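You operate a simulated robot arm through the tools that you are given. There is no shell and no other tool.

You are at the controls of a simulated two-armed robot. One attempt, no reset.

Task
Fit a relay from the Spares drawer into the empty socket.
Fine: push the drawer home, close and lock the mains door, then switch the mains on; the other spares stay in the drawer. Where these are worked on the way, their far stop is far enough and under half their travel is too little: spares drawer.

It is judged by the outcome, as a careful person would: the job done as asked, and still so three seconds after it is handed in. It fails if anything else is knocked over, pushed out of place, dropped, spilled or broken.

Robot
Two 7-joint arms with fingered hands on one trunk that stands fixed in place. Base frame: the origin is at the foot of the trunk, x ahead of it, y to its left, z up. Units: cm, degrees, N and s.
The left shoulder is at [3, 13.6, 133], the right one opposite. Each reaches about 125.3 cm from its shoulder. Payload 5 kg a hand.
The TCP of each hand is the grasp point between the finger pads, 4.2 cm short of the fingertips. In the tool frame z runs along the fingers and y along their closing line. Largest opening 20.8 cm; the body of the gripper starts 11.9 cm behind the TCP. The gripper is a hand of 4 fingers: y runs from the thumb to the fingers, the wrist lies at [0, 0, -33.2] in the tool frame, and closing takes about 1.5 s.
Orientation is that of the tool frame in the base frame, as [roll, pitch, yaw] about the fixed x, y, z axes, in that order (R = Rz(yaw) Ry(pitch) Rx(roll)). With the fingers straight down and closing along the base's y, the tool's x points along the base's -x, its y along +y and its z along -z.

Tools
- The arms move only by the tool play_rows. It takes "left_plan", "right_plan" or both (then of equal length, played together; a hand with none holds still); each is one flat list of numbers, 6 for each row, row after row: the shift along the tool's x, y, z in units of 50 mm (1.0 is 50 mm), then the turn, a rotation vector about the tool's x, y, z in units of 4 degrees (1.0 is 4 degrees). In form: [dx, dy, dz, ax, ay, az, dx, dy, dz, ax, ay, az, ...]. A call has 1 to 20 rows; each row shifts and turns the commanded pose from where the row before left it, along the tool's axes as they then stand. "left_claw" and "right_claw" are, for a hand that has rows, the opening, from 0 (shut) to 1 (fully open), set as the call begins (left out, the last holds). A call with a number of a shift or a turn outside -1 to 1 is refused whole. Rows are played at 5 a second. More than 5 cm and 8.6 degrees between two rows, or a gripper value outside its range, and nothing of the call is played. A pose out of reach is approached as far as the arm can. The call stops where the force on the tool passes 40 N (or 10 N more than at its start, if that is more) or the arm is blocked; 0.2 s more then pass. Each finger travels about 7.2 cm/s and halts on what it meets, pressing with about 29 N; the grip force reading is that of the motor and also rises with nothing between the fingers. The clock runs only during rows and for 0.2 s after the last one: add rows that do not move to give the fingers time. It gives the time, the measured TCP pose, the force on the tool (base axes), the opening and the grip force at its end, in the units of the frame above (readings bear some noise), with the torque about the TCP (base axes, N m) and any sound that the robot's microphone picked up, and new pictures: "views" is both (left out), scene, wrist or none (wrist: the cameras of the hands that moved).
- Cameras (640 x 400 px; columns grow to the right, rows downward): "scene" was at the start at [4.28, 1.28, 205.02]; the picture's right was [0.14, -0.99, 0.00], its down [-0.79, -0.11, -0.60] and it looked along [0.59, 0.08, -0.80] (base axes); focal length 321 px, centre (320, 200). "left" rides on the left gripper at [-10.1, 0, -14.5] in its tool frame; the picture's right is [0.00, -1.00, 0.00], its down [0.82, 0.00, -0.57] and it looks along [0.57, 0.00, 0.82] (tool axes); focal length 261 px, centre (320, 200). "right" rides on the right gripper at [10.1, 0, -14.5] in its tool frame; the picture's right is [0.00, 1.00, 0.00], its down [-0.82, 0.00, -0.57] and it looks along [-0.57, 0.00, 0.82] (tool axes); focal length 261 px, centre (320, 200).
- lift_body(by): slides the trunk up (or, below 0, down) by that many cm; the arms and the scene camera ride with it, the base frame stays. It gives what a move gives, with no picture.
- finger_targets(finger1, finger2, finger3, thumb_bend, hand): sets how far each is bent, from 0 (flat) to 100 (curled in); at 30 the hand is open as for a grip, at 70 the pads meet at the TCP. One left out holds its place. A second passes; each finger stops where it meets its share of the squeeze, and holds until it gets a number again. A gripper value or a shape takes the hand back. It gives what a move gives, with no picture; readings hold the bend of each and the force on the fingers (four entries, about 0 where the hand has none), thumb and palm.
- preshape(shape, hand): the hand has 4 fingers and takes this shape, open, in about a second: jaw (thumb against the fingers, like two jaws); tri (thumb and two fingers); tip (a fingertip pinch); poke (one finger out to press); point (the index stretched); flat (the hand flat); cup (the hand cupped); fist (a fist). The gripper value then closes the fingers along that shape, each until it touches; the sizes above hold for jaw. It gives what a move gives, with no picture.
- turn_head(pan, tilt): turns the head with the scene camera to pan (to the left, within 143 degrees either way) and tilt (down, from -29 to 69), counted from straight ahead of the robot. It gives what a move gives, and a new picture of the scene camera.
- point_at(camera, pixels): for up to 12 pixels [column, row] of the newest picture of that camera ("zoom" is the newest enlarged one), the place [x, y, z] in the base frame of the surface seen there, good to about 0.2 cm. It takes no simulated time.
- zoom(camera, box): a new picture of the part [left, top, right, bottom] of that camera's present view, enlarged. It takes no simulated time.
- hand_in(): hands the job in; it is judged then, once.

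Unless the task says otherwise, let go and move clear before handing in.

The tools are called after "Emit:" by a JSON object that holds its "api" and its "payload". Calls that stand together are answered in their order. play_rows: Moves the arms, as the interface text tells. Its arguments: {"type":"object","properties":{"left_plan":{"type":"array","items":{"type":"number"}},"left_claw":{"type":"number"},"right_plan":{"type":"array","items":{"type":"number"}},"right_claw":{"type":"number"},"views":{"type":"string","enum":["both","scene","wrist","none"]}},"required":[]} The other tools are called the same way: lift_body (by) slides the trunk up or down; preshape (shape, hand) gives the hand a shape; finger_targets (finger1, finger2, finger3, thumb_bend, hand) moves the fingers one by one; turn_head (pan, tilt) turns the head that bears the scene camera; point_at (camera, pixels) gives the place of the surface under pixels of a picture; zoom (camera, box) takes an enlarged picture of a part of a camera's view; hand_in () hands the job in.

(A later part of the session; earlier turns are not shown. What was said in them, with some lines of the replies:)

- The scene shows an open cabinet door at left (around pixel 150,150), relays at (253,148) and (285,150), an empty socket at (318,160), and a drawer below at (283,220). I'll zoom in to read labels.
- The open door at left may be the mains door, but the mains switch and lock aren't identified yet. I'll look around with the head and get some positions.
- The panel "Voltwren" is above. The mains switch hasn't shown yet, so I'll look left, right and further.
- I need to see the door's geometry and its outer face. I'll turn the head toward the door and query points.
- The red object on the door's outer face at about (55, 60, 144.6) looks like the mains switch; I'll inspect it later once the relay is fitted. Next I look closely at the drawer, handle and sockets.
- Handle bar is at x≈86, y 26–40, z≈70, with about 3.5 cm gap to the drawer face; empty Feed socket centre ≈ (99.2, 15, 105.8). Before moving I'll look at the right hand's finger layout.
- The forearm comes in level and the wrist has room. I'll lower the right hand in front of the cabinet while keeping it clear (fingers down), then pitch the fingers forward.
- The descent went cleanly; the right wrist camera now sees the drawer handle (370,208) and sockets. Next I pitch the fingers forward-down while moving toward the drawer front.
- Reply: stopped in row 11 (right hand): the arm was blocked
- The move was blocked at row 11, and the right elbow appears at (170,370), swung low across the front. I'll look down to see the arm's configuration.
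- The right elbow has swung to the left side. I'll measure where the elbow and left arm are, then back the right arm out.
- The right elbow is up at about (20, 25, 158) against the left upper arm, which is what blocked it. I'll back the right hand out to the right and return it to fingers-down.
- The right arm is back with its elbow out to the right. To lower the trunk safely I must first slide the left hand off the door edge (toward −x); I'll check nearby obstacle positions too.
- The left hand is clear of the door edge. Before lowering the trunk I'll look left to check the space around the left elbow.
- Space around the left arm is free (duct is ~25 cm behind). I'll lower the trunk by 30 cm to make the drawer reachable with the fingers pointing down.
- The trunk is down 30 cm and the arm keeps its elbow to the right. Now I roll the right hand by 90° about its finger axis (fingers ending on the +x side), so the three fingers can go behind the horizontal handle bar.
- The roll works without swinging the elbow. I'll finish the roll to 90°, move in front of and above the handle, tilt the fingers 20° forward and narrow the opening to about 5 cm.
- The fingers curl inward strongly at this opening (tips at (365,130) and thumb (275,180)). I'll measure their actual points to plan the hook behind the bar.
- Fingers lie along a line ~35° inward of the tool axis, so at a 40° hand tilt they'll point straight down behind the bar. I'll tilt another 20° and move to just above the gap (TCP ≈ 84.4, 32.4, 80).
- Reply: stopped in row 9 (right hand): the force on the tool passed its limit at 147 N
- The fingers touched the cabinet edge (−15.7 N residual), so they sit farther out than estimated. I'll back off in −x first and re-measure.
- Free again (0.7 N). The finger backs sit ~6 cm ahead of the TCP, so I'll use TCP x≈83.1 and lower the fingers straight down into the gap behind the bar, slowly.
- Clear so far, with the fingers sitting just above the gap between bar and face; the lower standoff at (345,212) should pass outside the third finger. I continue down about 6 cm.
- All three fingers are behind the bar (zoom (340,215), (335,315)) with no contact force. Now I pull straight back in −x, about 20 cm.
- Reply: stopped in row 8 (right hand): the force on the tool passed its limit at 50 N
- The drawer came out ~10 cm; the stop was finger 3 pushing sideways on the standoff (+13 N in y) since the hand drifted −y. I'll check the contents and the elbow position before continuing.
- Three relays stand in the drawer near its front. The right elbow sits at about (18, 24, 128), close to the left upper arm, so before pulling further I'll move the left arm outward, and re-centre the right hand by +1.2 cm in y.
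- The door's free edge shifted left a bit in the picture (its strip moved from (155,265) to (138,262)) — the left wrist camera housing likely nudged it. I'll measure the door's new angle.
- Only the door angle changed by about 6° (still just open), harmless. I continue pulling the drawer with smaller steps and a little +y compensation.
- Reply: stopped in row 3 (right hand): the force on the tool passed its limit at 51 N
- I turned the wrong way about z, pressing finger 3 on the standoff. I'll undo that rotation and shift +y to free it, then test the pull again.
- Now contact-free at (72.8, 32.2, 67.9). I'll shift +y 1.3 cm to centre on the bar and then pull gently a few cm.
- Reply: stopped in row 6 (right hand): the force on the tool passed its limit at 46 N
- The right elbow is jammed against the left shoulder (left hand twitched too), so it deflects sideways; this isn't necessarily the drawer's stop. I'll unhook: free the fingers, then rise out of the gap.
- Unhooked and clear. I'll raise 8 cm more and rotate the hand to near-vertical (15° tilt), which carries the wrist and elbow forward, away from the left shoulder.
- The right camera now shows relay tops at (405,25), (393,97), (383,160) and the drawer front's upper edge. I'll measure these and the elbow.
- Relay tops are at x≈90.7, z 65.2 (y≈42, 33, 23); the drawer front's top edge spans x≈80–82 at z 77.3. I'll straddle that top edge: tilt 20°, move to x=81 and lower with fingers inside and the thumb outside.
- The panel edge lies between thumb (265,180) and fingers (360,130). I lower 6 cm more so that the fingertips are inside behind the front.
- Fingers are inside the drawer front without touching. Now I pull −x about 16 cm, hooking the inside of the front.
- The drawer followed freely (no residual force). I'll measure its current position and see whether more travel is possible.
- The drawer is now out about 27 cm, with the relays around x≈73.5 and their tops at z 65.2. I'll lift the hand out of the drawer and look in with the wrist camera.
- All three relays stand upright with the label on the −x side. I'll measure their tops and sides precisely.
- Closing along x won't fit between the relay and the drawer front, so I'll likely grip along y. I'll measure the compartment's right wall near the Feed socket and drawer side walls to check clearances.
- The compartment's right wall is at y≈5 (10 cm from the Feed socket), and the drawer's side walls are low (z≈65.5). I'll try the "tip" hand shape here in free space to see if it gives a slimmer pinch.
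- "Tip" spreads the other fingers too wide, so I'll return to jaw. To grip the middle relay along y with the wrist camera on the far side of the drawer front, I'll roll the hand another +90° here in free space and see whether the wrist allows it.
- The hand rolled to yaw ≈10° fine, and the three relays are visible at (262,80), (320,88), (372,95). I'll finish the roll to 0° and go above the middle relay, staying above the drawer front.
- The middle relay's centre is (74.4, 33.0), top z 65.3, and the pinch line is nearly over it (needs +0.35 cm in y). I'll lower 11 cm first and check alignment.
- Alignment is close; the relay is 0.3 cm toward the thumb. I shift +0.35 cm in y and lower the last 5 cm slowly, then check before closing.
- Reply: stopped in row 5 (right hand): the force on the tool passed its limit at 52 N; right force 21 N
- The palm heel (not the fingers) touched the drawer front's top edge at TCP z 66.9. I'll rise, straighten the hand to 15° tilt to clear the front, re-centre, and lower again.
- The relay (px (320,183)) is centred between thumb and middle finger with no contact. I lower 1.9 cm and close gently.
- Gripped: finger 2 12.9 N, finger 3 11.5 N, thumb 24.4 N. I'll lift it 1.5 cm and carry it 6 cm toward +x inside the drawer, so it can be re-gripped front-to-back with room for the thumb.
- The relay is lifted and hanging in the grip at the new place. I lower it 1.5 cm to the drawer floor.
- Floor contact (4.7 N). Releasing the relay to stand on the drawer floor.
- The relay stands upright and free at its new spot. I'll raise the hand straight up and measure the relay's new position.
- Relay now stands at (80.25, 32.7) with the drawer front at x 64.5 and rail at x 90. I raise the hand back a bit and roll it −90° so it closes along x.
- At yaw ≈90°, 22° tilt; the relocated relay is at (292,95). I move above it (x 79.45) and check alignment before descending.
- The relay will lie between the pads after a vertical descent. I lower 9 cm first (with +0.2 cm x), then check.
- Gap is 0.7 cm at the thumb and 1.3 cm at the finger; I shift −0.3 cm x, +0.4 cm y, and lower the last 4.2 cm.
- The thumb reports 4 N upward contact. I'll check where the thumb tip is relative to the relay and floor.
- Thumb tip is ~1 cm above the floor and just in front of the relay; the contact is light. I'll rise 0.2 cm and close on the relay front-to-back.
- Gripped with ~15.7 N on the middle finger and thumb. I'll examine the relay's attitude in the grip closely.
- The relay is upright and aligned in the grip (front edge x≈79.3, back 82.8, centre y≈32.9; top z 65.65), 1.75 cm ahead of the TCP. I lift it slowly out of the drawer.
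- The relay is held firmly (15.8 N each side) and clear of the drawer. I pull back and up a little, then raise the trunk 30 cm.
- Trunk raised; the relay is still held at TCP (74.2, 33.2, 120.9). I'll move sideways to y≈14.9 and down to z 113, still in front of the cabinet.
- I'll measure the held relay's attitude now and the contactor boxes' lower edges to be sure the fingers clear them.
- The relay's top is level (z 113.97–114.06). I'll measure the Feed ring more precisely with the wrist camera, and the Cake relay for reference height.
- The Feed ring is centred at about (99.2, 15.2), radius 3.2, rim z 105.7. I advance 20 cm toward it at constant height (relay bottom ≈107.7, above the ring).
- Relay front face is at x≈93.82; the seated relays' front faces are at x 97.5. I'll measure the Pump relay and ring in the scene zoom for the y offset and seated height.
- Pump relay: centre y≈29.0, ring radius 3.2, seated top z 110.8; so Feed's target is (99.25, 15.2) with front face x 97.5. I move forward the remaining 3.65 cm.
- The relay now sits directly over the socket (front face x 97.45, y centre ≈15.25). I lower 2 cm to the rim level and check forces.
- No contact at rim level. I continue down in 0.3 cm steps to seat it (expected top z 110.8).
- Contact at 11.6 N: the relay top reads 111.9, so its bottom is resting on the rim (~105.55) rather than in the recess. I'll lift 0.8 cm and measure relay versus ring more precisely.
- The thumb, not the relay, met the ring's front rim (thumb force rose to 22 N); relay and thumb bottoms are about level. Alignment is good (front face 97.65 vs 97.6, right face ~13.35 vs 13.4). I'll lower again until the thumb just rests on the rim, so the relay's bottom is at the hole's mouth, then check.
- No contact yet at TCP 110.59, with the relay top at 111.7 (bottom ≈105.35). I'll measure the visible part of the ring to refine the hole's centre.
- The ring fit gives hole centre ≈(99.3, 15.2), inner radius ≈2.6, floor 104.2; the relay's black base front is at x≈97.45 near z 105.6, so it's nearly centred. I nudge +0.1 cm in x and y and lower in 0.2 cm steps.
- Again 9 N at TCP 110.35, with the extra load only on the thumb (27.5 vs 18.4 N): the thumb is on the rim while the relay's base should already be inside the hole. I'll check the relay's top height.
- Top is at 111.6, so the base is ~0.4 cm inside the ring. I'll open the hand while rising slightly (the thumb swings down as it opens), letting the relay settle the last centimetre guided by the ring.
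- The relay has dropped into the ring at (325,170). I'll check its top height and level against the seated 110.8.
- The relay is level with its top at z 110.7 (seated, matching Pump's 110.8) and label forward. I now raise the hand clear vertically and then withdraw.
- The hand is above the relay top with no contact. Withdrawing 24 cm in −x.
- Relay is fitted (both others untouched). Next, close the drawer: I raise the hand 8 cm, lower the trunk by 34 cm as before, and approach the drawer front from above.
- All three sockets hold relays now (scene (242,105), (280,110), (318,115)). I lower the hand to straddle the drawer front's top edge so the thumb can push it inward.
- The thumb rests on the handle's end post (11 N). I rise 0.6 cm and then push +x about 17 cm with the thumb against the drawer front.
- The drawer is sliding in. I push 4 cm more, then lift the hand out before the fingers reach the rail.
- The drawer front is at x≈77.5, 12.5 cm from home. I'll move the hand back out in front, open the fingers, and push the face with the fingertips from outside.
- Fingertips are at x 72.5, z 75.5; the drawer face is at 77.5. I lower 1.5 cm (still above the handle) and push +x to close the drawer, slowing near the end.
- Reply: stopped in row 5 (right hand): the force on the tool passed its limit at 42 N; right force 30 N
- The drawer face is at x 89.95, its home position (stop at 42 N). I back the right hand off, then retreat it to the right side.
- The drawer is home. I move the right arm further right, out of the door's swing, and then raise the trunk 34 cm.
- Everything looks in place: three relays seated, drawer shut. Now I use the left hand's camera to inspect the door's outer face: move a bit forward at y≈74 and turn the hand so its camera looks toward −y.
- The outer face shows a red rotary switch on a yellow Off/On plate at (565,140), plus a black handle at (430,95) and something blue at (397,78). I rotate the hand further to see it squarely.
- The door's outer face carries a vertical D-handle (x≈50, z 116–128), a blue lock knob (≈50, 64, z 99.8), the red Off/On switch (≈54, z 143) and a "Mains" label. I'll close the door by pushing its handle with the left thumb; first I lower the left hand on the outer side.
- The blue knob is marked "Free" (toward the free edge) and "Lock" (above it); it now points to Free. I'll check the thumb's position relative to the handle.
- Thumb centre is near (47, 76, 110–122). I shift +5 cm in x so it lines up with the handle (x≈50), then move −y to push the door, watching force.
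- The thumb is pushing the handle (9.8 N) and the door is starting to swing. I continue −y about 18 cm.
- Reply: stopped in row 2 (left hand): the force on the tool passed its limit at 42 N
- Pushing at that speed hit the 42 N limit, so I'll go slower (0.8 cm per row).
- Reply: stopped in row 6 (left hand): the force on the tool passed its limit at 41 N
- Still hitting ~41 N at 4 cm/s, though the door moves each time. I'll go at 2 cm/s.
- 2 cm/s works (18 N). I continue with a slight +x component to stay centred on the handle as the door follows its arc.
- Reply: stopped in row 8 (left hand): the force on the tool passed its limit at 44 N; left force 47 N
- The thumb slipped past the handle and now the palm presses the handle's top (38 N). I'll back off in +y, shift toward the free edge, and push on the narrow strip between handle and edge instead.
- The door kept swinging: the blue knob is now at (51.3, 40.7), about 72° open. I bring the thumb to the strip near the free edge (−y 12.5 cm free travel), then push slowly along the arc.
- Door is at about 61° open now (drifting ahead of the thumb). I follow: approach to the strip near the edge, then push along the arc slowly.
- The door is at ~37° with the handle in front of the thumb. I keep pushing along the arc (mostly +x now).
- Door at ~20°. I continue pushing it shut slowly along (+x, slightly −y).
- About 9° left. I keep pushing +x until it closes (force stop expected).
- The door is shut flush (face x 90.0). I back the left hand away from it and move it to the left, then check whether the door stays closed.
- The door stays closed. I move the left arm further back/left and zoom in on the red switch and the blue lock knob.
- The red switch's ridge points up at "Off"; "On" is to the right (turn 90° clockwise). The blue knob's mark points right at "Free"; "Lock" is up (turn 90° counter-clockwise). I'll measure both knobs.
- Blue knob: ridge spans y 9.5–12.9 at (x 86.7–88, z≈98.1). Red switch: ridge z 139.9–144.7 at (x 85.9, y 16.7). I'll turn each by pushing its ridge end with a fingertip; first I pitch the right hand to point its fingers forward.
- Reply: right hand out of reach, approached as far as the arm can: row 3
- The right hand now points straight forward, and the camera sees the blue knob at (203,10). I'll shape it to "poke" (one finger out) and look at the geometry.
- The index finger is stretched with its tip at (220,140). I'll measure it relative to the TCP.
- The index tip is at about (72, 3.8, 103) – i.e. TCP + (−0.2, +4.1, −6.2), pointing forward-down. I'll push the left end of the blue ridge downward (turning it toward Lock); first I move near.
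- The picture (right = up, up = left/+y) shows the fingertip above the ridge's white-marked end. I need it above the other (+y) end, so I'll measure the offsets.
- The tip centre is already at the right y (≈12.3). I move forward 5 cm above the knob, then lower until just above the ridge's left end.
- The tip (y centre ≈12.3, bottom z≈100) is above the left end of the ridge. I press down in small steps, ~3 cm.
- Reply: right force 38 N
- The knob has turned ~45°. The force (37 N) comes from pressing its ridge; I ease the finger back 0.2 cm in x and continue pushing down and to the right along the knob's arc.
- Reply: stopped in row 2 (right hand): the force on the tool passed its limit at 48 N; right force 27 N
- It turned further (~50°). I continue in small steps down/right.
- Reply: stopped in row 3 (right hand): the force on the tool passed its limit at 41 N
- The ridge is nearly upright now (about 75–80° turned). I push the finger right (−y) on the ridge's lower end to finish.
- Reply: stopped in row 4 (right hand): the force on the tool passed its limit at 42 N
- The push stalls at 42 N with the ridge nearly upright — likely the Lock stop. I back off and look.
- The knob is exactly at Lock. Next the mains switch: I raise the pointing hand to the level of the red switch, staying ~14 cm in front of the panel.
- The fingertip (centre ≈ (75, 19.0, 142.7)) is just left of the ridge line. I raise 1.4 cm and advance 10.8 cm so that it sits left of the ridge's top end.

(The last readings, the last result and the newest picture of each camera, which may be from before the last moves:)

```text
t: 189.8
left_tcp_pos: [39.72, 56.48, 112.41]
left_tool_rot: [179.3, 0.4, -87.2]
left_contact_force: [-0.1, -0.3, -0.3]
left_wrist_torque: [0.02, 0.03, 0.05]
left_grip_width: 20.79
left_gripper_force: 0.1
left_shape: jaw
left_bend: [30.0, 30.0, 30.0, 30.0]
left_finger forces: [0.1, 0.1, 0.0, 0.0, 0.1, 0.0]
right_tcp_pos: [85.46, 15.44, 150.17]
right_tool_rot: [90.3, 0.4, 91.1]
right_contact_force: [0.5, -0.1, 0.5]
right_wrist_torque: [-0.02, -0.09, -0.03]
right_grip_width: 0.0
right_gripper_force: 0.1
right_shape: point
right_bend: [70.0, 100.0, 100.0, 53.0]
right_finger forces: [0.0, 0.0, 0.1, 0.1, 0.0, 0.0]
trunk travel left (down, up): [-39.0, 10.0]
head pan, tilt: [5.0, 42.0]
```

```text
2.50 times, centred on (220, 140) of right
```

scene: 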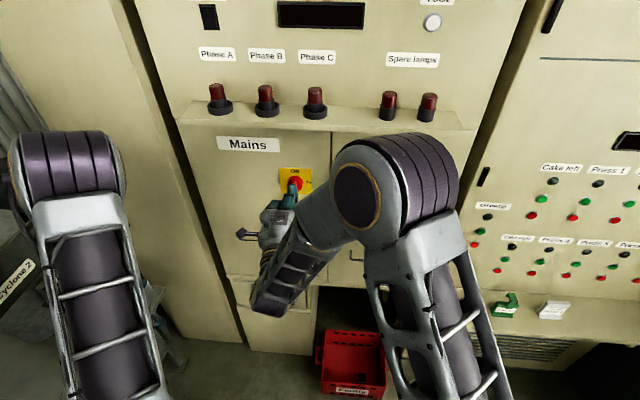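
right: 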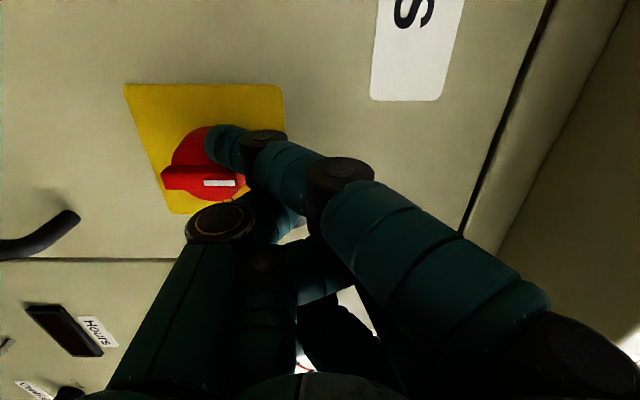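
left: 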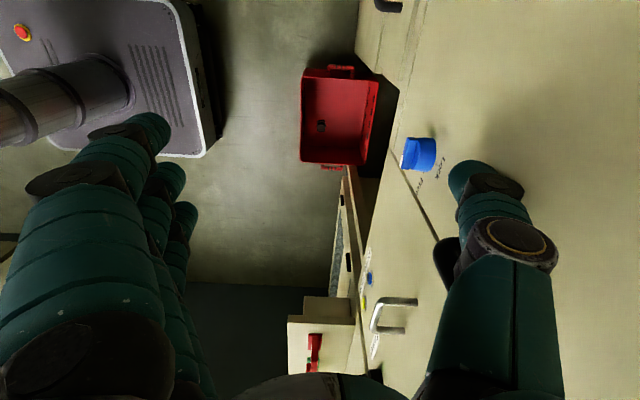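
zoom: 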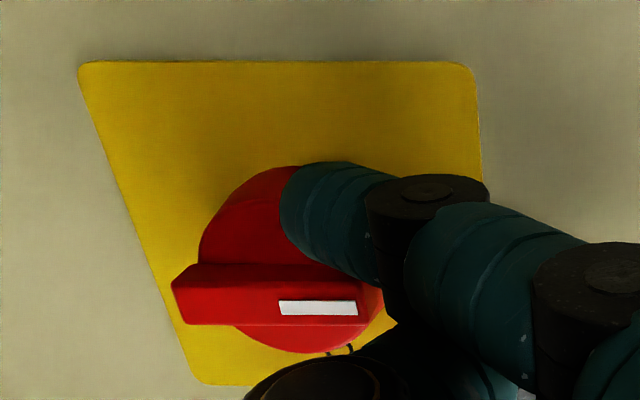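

The finger is on the left side of the ridge near its top. I push right (−y) along the switch's arc toward On.

Emit:
{"api": "play_rows", "payload": {"right_plan": [-0.08, 0, 0, 0, 0, 0, -0.08, 0.01, 0, 0, 0, 0, -0.08, 0.02, 0, 0, 0, 0, -0.08, 0.02, 0, 0, 0, 0, -0.08, 0.02, 0, 0, 0, 0, -0.08, 0, 0, 0, 0, 0, -0.08, -0.02, 0, 0, 0, 0], "views": "wrist"}}

Emit:
{"api": "zoom", "payload": {"camera": "right", "box": [120, 60, 320, 220]}}

```text
t: 191.4
left_tcp_pos: [39.71, 56.27, 112.48]
left_tool_rot: [179.3, 0.4, -87.1]
left_contact_force: [0.5, -0.3, 0.0]
left_wrist_torque: [0.01, -0.04, -0.03]
left_grip_width: 20.75
left_gripper_force: 0.0
left_shape: jaw
left_bend: [30.0, 30.0, 30.0, 30.0]
left_finger forces: [0.0, 0.0, 0.1, 0.0, 0.0, 0.0]
right_tcp_pos: [85.53, 12.67, 150.56]
right_tool_rot: [90.2, 0.5, 91.1]
right_contact_force: [-1.1, 0.8, 0.0]
right_wrist_torque: [0.07, 0.01, 0.01]
right_grip_width: 20.18
right_gripper_force: 0.0
right_shape: point
right_bend: [70.0, 100.0, 100.0, 53.0]
right_finger forces: [2.4, 0.1, 0.0, 0.1, 0.1, 0.0]
trunk travel left (down, up): [-39.0, 10.0]
head pan, tilt: [5.0, 42.0]
```

right: 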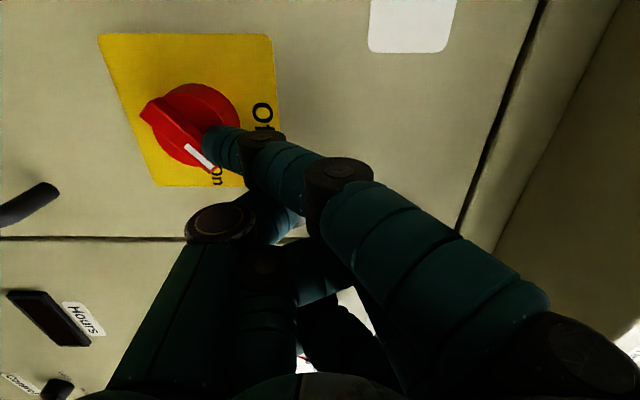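

```text
2.50 times, centred on (220, 140) of right
```

zoom: 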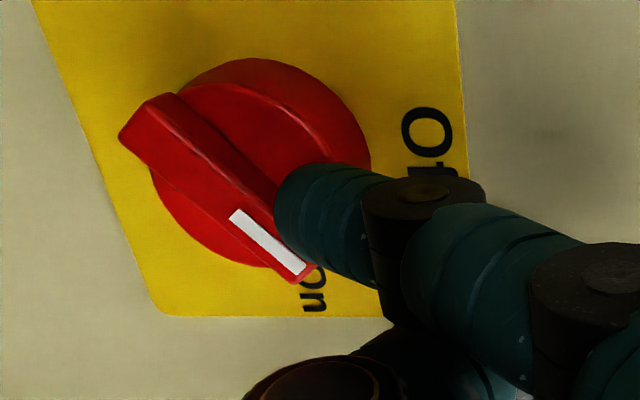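

Halfway (~45°) with low force. I continue along the arc: right, then down.

Emit:
{"api": "play_rows", "payload": {"right_plan": [-0.08, 0.01, 0, 0, 0, 0, -0.08, 0, 0, 0, 0, 0, -0.08, -0.04, 0, 0, 0, 0, -0.06, -0.06, 0, 0, 0, 0, -0.04, -0.08, 0, 0, 0, 0, 0, -0.08, 0, 0, 0, 0], "views": "wrist"}}

Emit:
{"api": "zoom", "payload": {"camera": "right", "box": [120, 40, 320, 200]}}

```text
t: 192.8
left_tcp_pos: [39.62, 56.39, 112.51]
left_tool_rot: [179.5, 0.4, -87.1]
left_contact_force: [-0.1, 0.2, -0.9]
left_wrist_torque: [0.03, 0.0, -0.01]
left_grip_width: 20.81
left_gripper_force: 0.1
left_shape: jaw
left_bend: [30.0, 30.0, 30.0, 30.0]
left_finger forces: [0.0, 0.0, 0.1, 0.1, 0.1, 0.0]
right_tcp_pos: [85.21, 11.06, 149.46]
right_tool_rot: [90.0, 0.3, 91.1]
right_contact_force: [-9.0, -0.8, 9.0]
right_wrist_torque: [0.29, 0.41, 0.31]
right_grip_width: 0.0
right_gripper_force: 0.0
right_shape: point
right_bend: [70.0, 100.0, 100.0, 53.0]
right_finger forces: [14.5, 0.0, 0.1, 0.1, 0.0, 0.1]
trunk travel left (down, up): [-39.0, 10.0]
head pan, tilt: [5.0, 42.0]
```

right: 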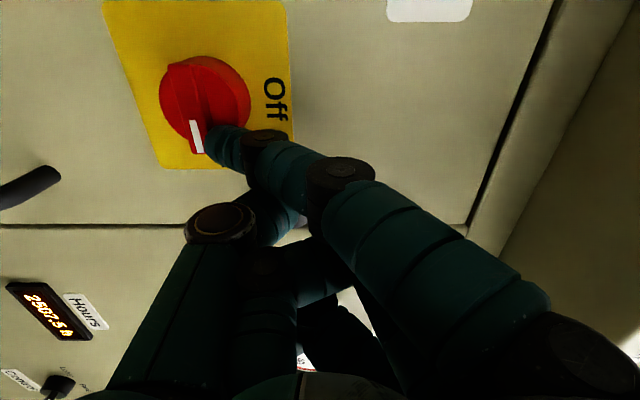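

```text
2.50 times, centred on (220, 120) of right
```

zoom: 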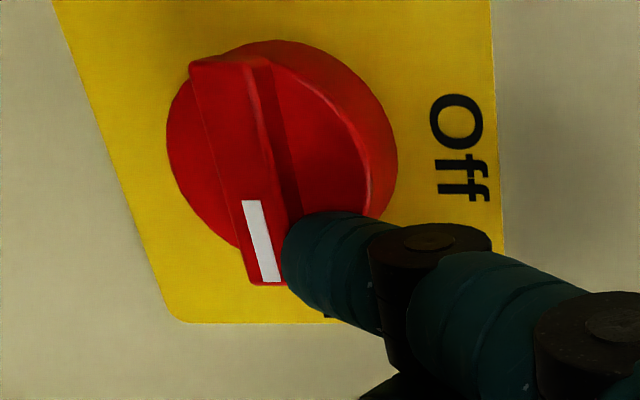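

The Hours meter has lit up (display at (50,310)) – power is on, and the ridge points to On. I give a slight further push down to make sure it's at its stop.

Emit:
{"api": "play_rows", "payload": {"right_plan": [0, -0.05, 0, 0, 0, 0, 0, -0.05, 0, 0, 0, 0], "views": "none"}}

Emit:
{"api": "play_rows", "payload": {"right_plan": [0, 0.1, -0.2, 0, 0, 0, 0, 0.2, -0.5, 0, 0, 0, 0, 0, -0.8, 0, 0, 0, -0.4, 0, -0.8, 0, 0, 0, -0.8, 0, -0.4, 0, 0, 0, -0.8, 0, -0.2, 0, 0, 0, -0.8, 0, 0, 0, 0, 0], "views": "both"}}

Emit:
{"api": "zoom", "payload": {"camera": "scene", "box": [272, 160, 322, 200]}}

Emit:
{"api": "zoom", "payload": {"camera": "scene", "box": [170, 60, 450, 330]}}

```text
t: 193.4
left_tcp_pos: [39.41, 56.26, 112.55]
left_tool_rot: [179.5, 0.4, -87.1]
left_contact_force: [0.4, 0.6, -0.6]
left_wrist_torque: [0.0, 0.04, 0.0]
left_grip_width: 20.77
left_gripper_force: 0.0
left_shape: jaw
left_bend: [30.0, 30.0, 30.0, 30.0]
left_finger forces: [0.1, 0.1, 0.0, 0.1, 0.0, 0.1]
right_tcp_pos: [84.95, 10.99, 149.15]
right_tool_rot: [89.9, 0.3, 91.0]
right_contact_force: [-18.9, -1.0, 20.5]
right_wrist_torque: [0.6, 0.78, 0.6]
right_grip_width: 0.0
right_gripper_force: 0.0
right_shape: point
right_bend: [70.0, 100.0, 100.0, 53.0]
right_finger forces: [30.5, 0.0, 0.1, 0.0, 0.0, 0.0]
trunk travel left (down, up): [-39.0, 10.0]
head pan, tilt: [5.0, 42.0]
```

```text
t: 195.0
left_tcp_pos: [39.73, 56.12, 112.57]
left_tool_rot: [179.4, 0.4, -87.0]
left_contact_force: [-0.2, -0.7, 1.6]
left_wrist_torque: [0.09, 0.02, 0.01]
left_grip_width: 20.78
left_gripper_force: 0.1
left_shape: jaw
left_bend: [30.0, 30.0, 30.0, 30.0]
left_finger forces: [0.0, 0.1, 0.0, 0.0, 0.1, 0.0]
right_tcp_pos: [71.25, -3.4, 150.27]
right_tool_rot: [90.2, 0.2, 91.2]
right_contact_force: [0.6, -0.3, -0.1]
right_wrist_torque: [0.0, -0.04, 0.14]
right_grip_width: 0.0
right_gripper_force: 0.2
right_shape: point
right_bend: [70.0, 100.0, 100.0, 53.0]
right_finger forces: [0.0, 0.0, 0.1, 0.0, 0.1, 0.0]
trunk travel left (down, up): [-39.0, 10.0]
head pan, tilt: [5.0, 42.0]
```

scene: 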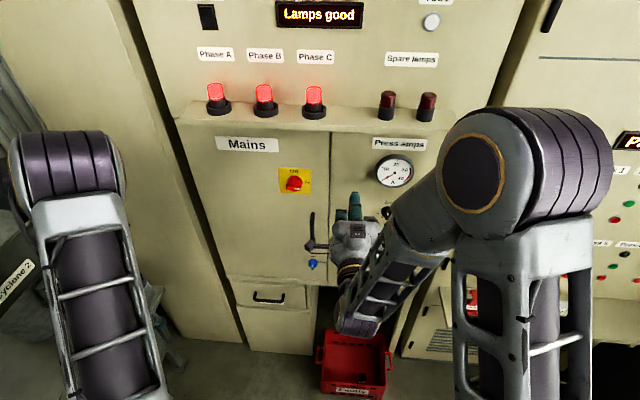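
right: 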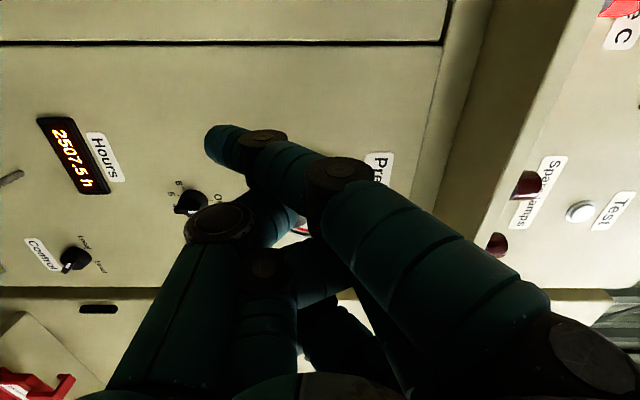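

```text
10.00 times, centred on (297, 180) of scene
```

zoom: 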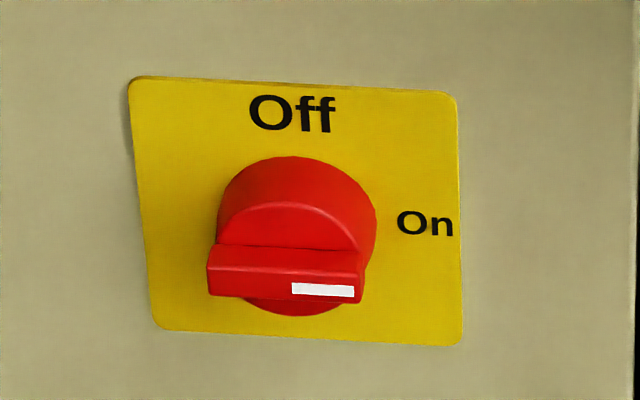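

```text
1.48 times, centred on (310, 195) of scene
```

zoom: 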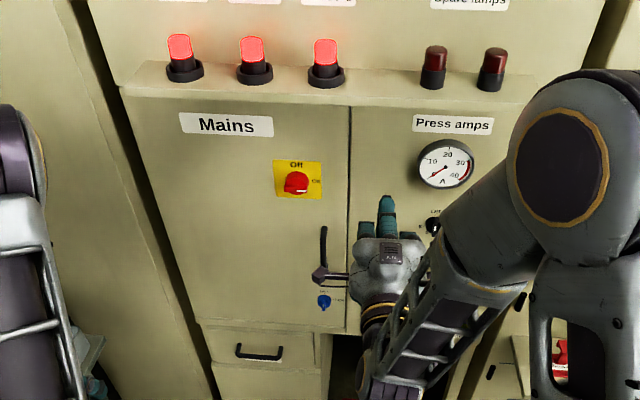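

Mains is On: phase lamps lit, display shows "Lamps good", lock knob at Lock. I move the right arm clear and verify drawer, door, crate and panel controls.

Emit:
{"api": "play_rows", "payload": {"right_plan": [-0.8, 0, -0.3, 0, 0, 0, -0.8, 0, -0.3, 0, 0, 0, -0.8, 0, -0.3, 0, 0, 0, -0.8, 0, -0.3, 0, 0, 0, -0.8, 0, -0.3, 0, 0, 0, -0.8, -0.2, -0.3, 0, 0, 0], "views": "none"}}

Emit:
{"api": "turn_head", "payload": {"pan": 3, "tilt": 45}}

Emit:
{"api": "zoom", "payload": {"camera": "scene", "box": [180, 60, 460, 350]}}

```text
t: 196.4
left_tcp_pos: [39.63, 56.16, 112.53]
left_tool_rot: [179.2, 0.4, -87.1]
left_contact_force: [0.8, -1.1, 1.1]
left_wrist_torque: [0.13, 0.01, 0.02]
left_grip_width: 20.8
left_gripper_force: 0.0
left_shape: jaw
left_bend: [30.0, 30.0, 30.0, 30.0]
left_finger forces: [0.0, 0.1, 0.0, 0.1, 0.0, 0.1]
right_tcp_pos: [69.75, -27.42, 148.94]
right_tool_rot: [90.2, 0.3, 91.1]
right_contact_force: [-0.5, -0.8, -0.3]
right_wrist_torque: [0.01, -0.02, 0.12]
right_grip_width: 0.02
right_gripper_force: 0.0
right_shape: point
right_bend: [70.0, 100.0, 100.0, 53.0]
right_finger forces: [0.0, 0.0, 0.1, 0.1, 0.0, 0.0]
right hand out of reach, approached as far as the arm can: row 2, 3, 4, 5, 6
trunk travel left (down, up): [-39.0, 10.0]
head pan, tilt: [5.0, 42.0]
```

```text
t: 197.0
left_tcp_pos: [39.69, 56.15, 112.52]
left_tool_rot: [179.2, 0.3, -87.2]
left_contact_force: [0.3, -0.2, -0.2]
left_wrist_torque: [-0.02, -0.03, -0.03]
left_grip_width: 20.8
left_gripper_force: 0.1
left_shape: jaw
left_bend: [30.0, 30.0, 30.0, 30.0]
left_finger forces: [0.1, 0.0, 0.1, 0.0, 0.0, 0.0]
right_tcp_pos: [69.59, -27.16, 149.06]
right_tool_rot: [90.1, 0.3, 91.1]
right_contact_force: [0.0, -0.6, 0.2]
right_wrist_torque: [0.05, 0.03, 0.02]
right_grip_width: 0.0
right_gripper_force: 0.0
right_shape: point
right_bend: [70.0, 100.0, 100.0, 53.0]
right_finger forces: [0.0, 0.0, 0.0, 0.1, 0.1, 0.1]
trunk travel left (down, up): [-39.0, 10.0]
head pan, tilt: [3.0, 45.0]
```

scene: 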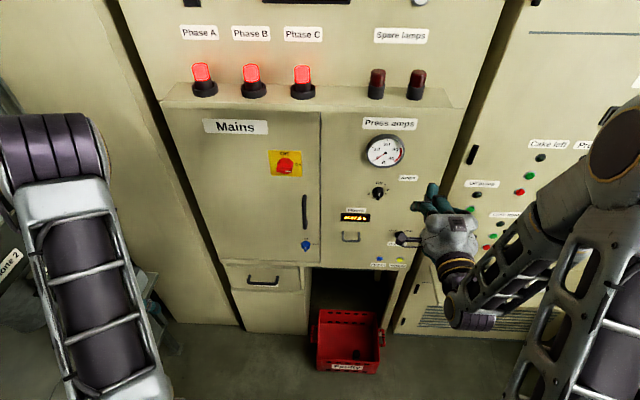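

```text
1.38 times, centred on (320, 205) of scene
```

zoom: 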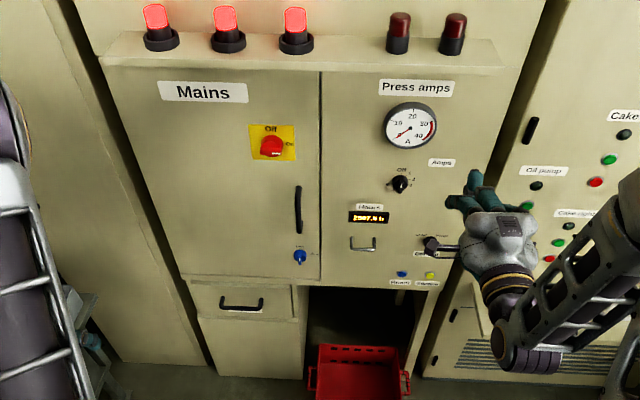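

Emit:
{"api": "point_at", "payload": {"camera": "scene", "pixels": [[240, 270], [290, 272], [300, 290], [240, 200], [312, 200], [265, 262], [347, 368], [380, 240]]}}

Emit:
{"api": "zoom", "payload": {"camera": "scene", "box": [285, 225, 335, 265]}}

Emit:
{"api": "zoom", "payload": {"camera": "scene", "box": [330, 160, 430, 280]}}

```text
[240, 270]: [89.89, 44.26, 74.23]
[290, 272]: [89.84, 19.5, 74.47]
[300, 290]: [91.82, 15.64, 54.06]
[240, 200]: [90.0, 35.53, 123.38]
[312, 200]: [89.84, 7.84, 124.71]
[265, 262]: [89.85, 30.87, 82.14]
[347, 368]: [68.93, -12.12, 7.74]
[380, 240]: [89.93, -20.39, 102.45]
```

```text
10.00 times, centred on (310, 245) of scene
```

zoom: 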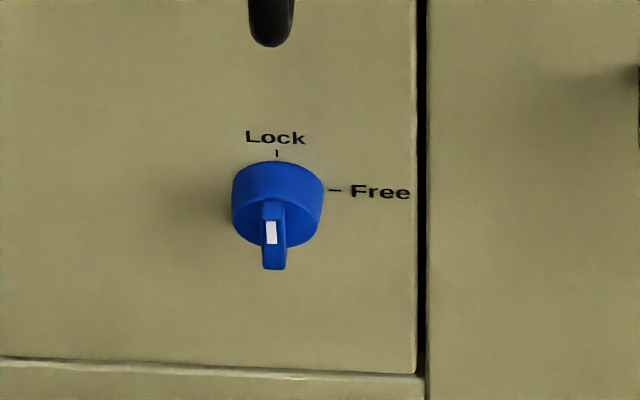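

```text
3.33 times, centred on (380, 220) of scene
```

zoom: 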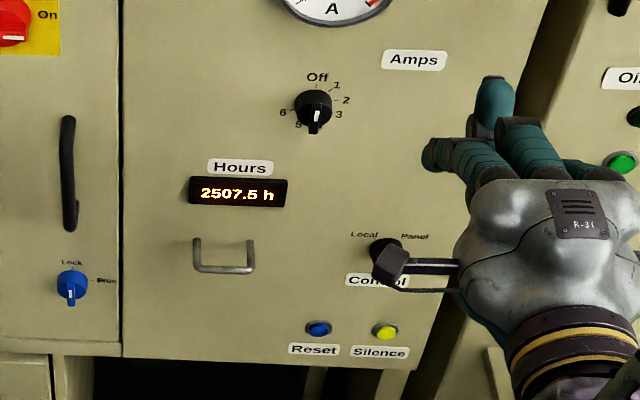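

Everything checks out: the drawer face is at x 89.9 (home), the mains door is flush and its knob is at Lock. The switch is On with the phase lamps lit, the relay is in the Feed socket, and both hands are clear of everything. Handing in.

Emit:
{"api": "hand_in", "payload": {}}

```text
The job is handed in.
```

The job is handed in. A relay from the Spares drawer is in the empty Feed socket and the mains is on.

- **Relay:** It stands level with its label facing forward, and its top is within about 0.1 cm of the Pump relay's. I saw this before closing the door; it hasn't been visible since.
- **Drawer:** It is pushed fully home. The other two spares were standing inside when I last saw them, before closing it.
- **Mains door:** It is closed flush and the blue knob is at Lock.
- **Mains switch:** It is at On. The Phase A, B and C lamps are lit, the hours meter came on, and the display reads "Lamps good".

Along the way the left hand nudged the mains door about 6° further open, and the right fingers bumped the cabinet edge while reaching for the drawer handle, with a peak of 147 N. I saw no damage or displacement from either.
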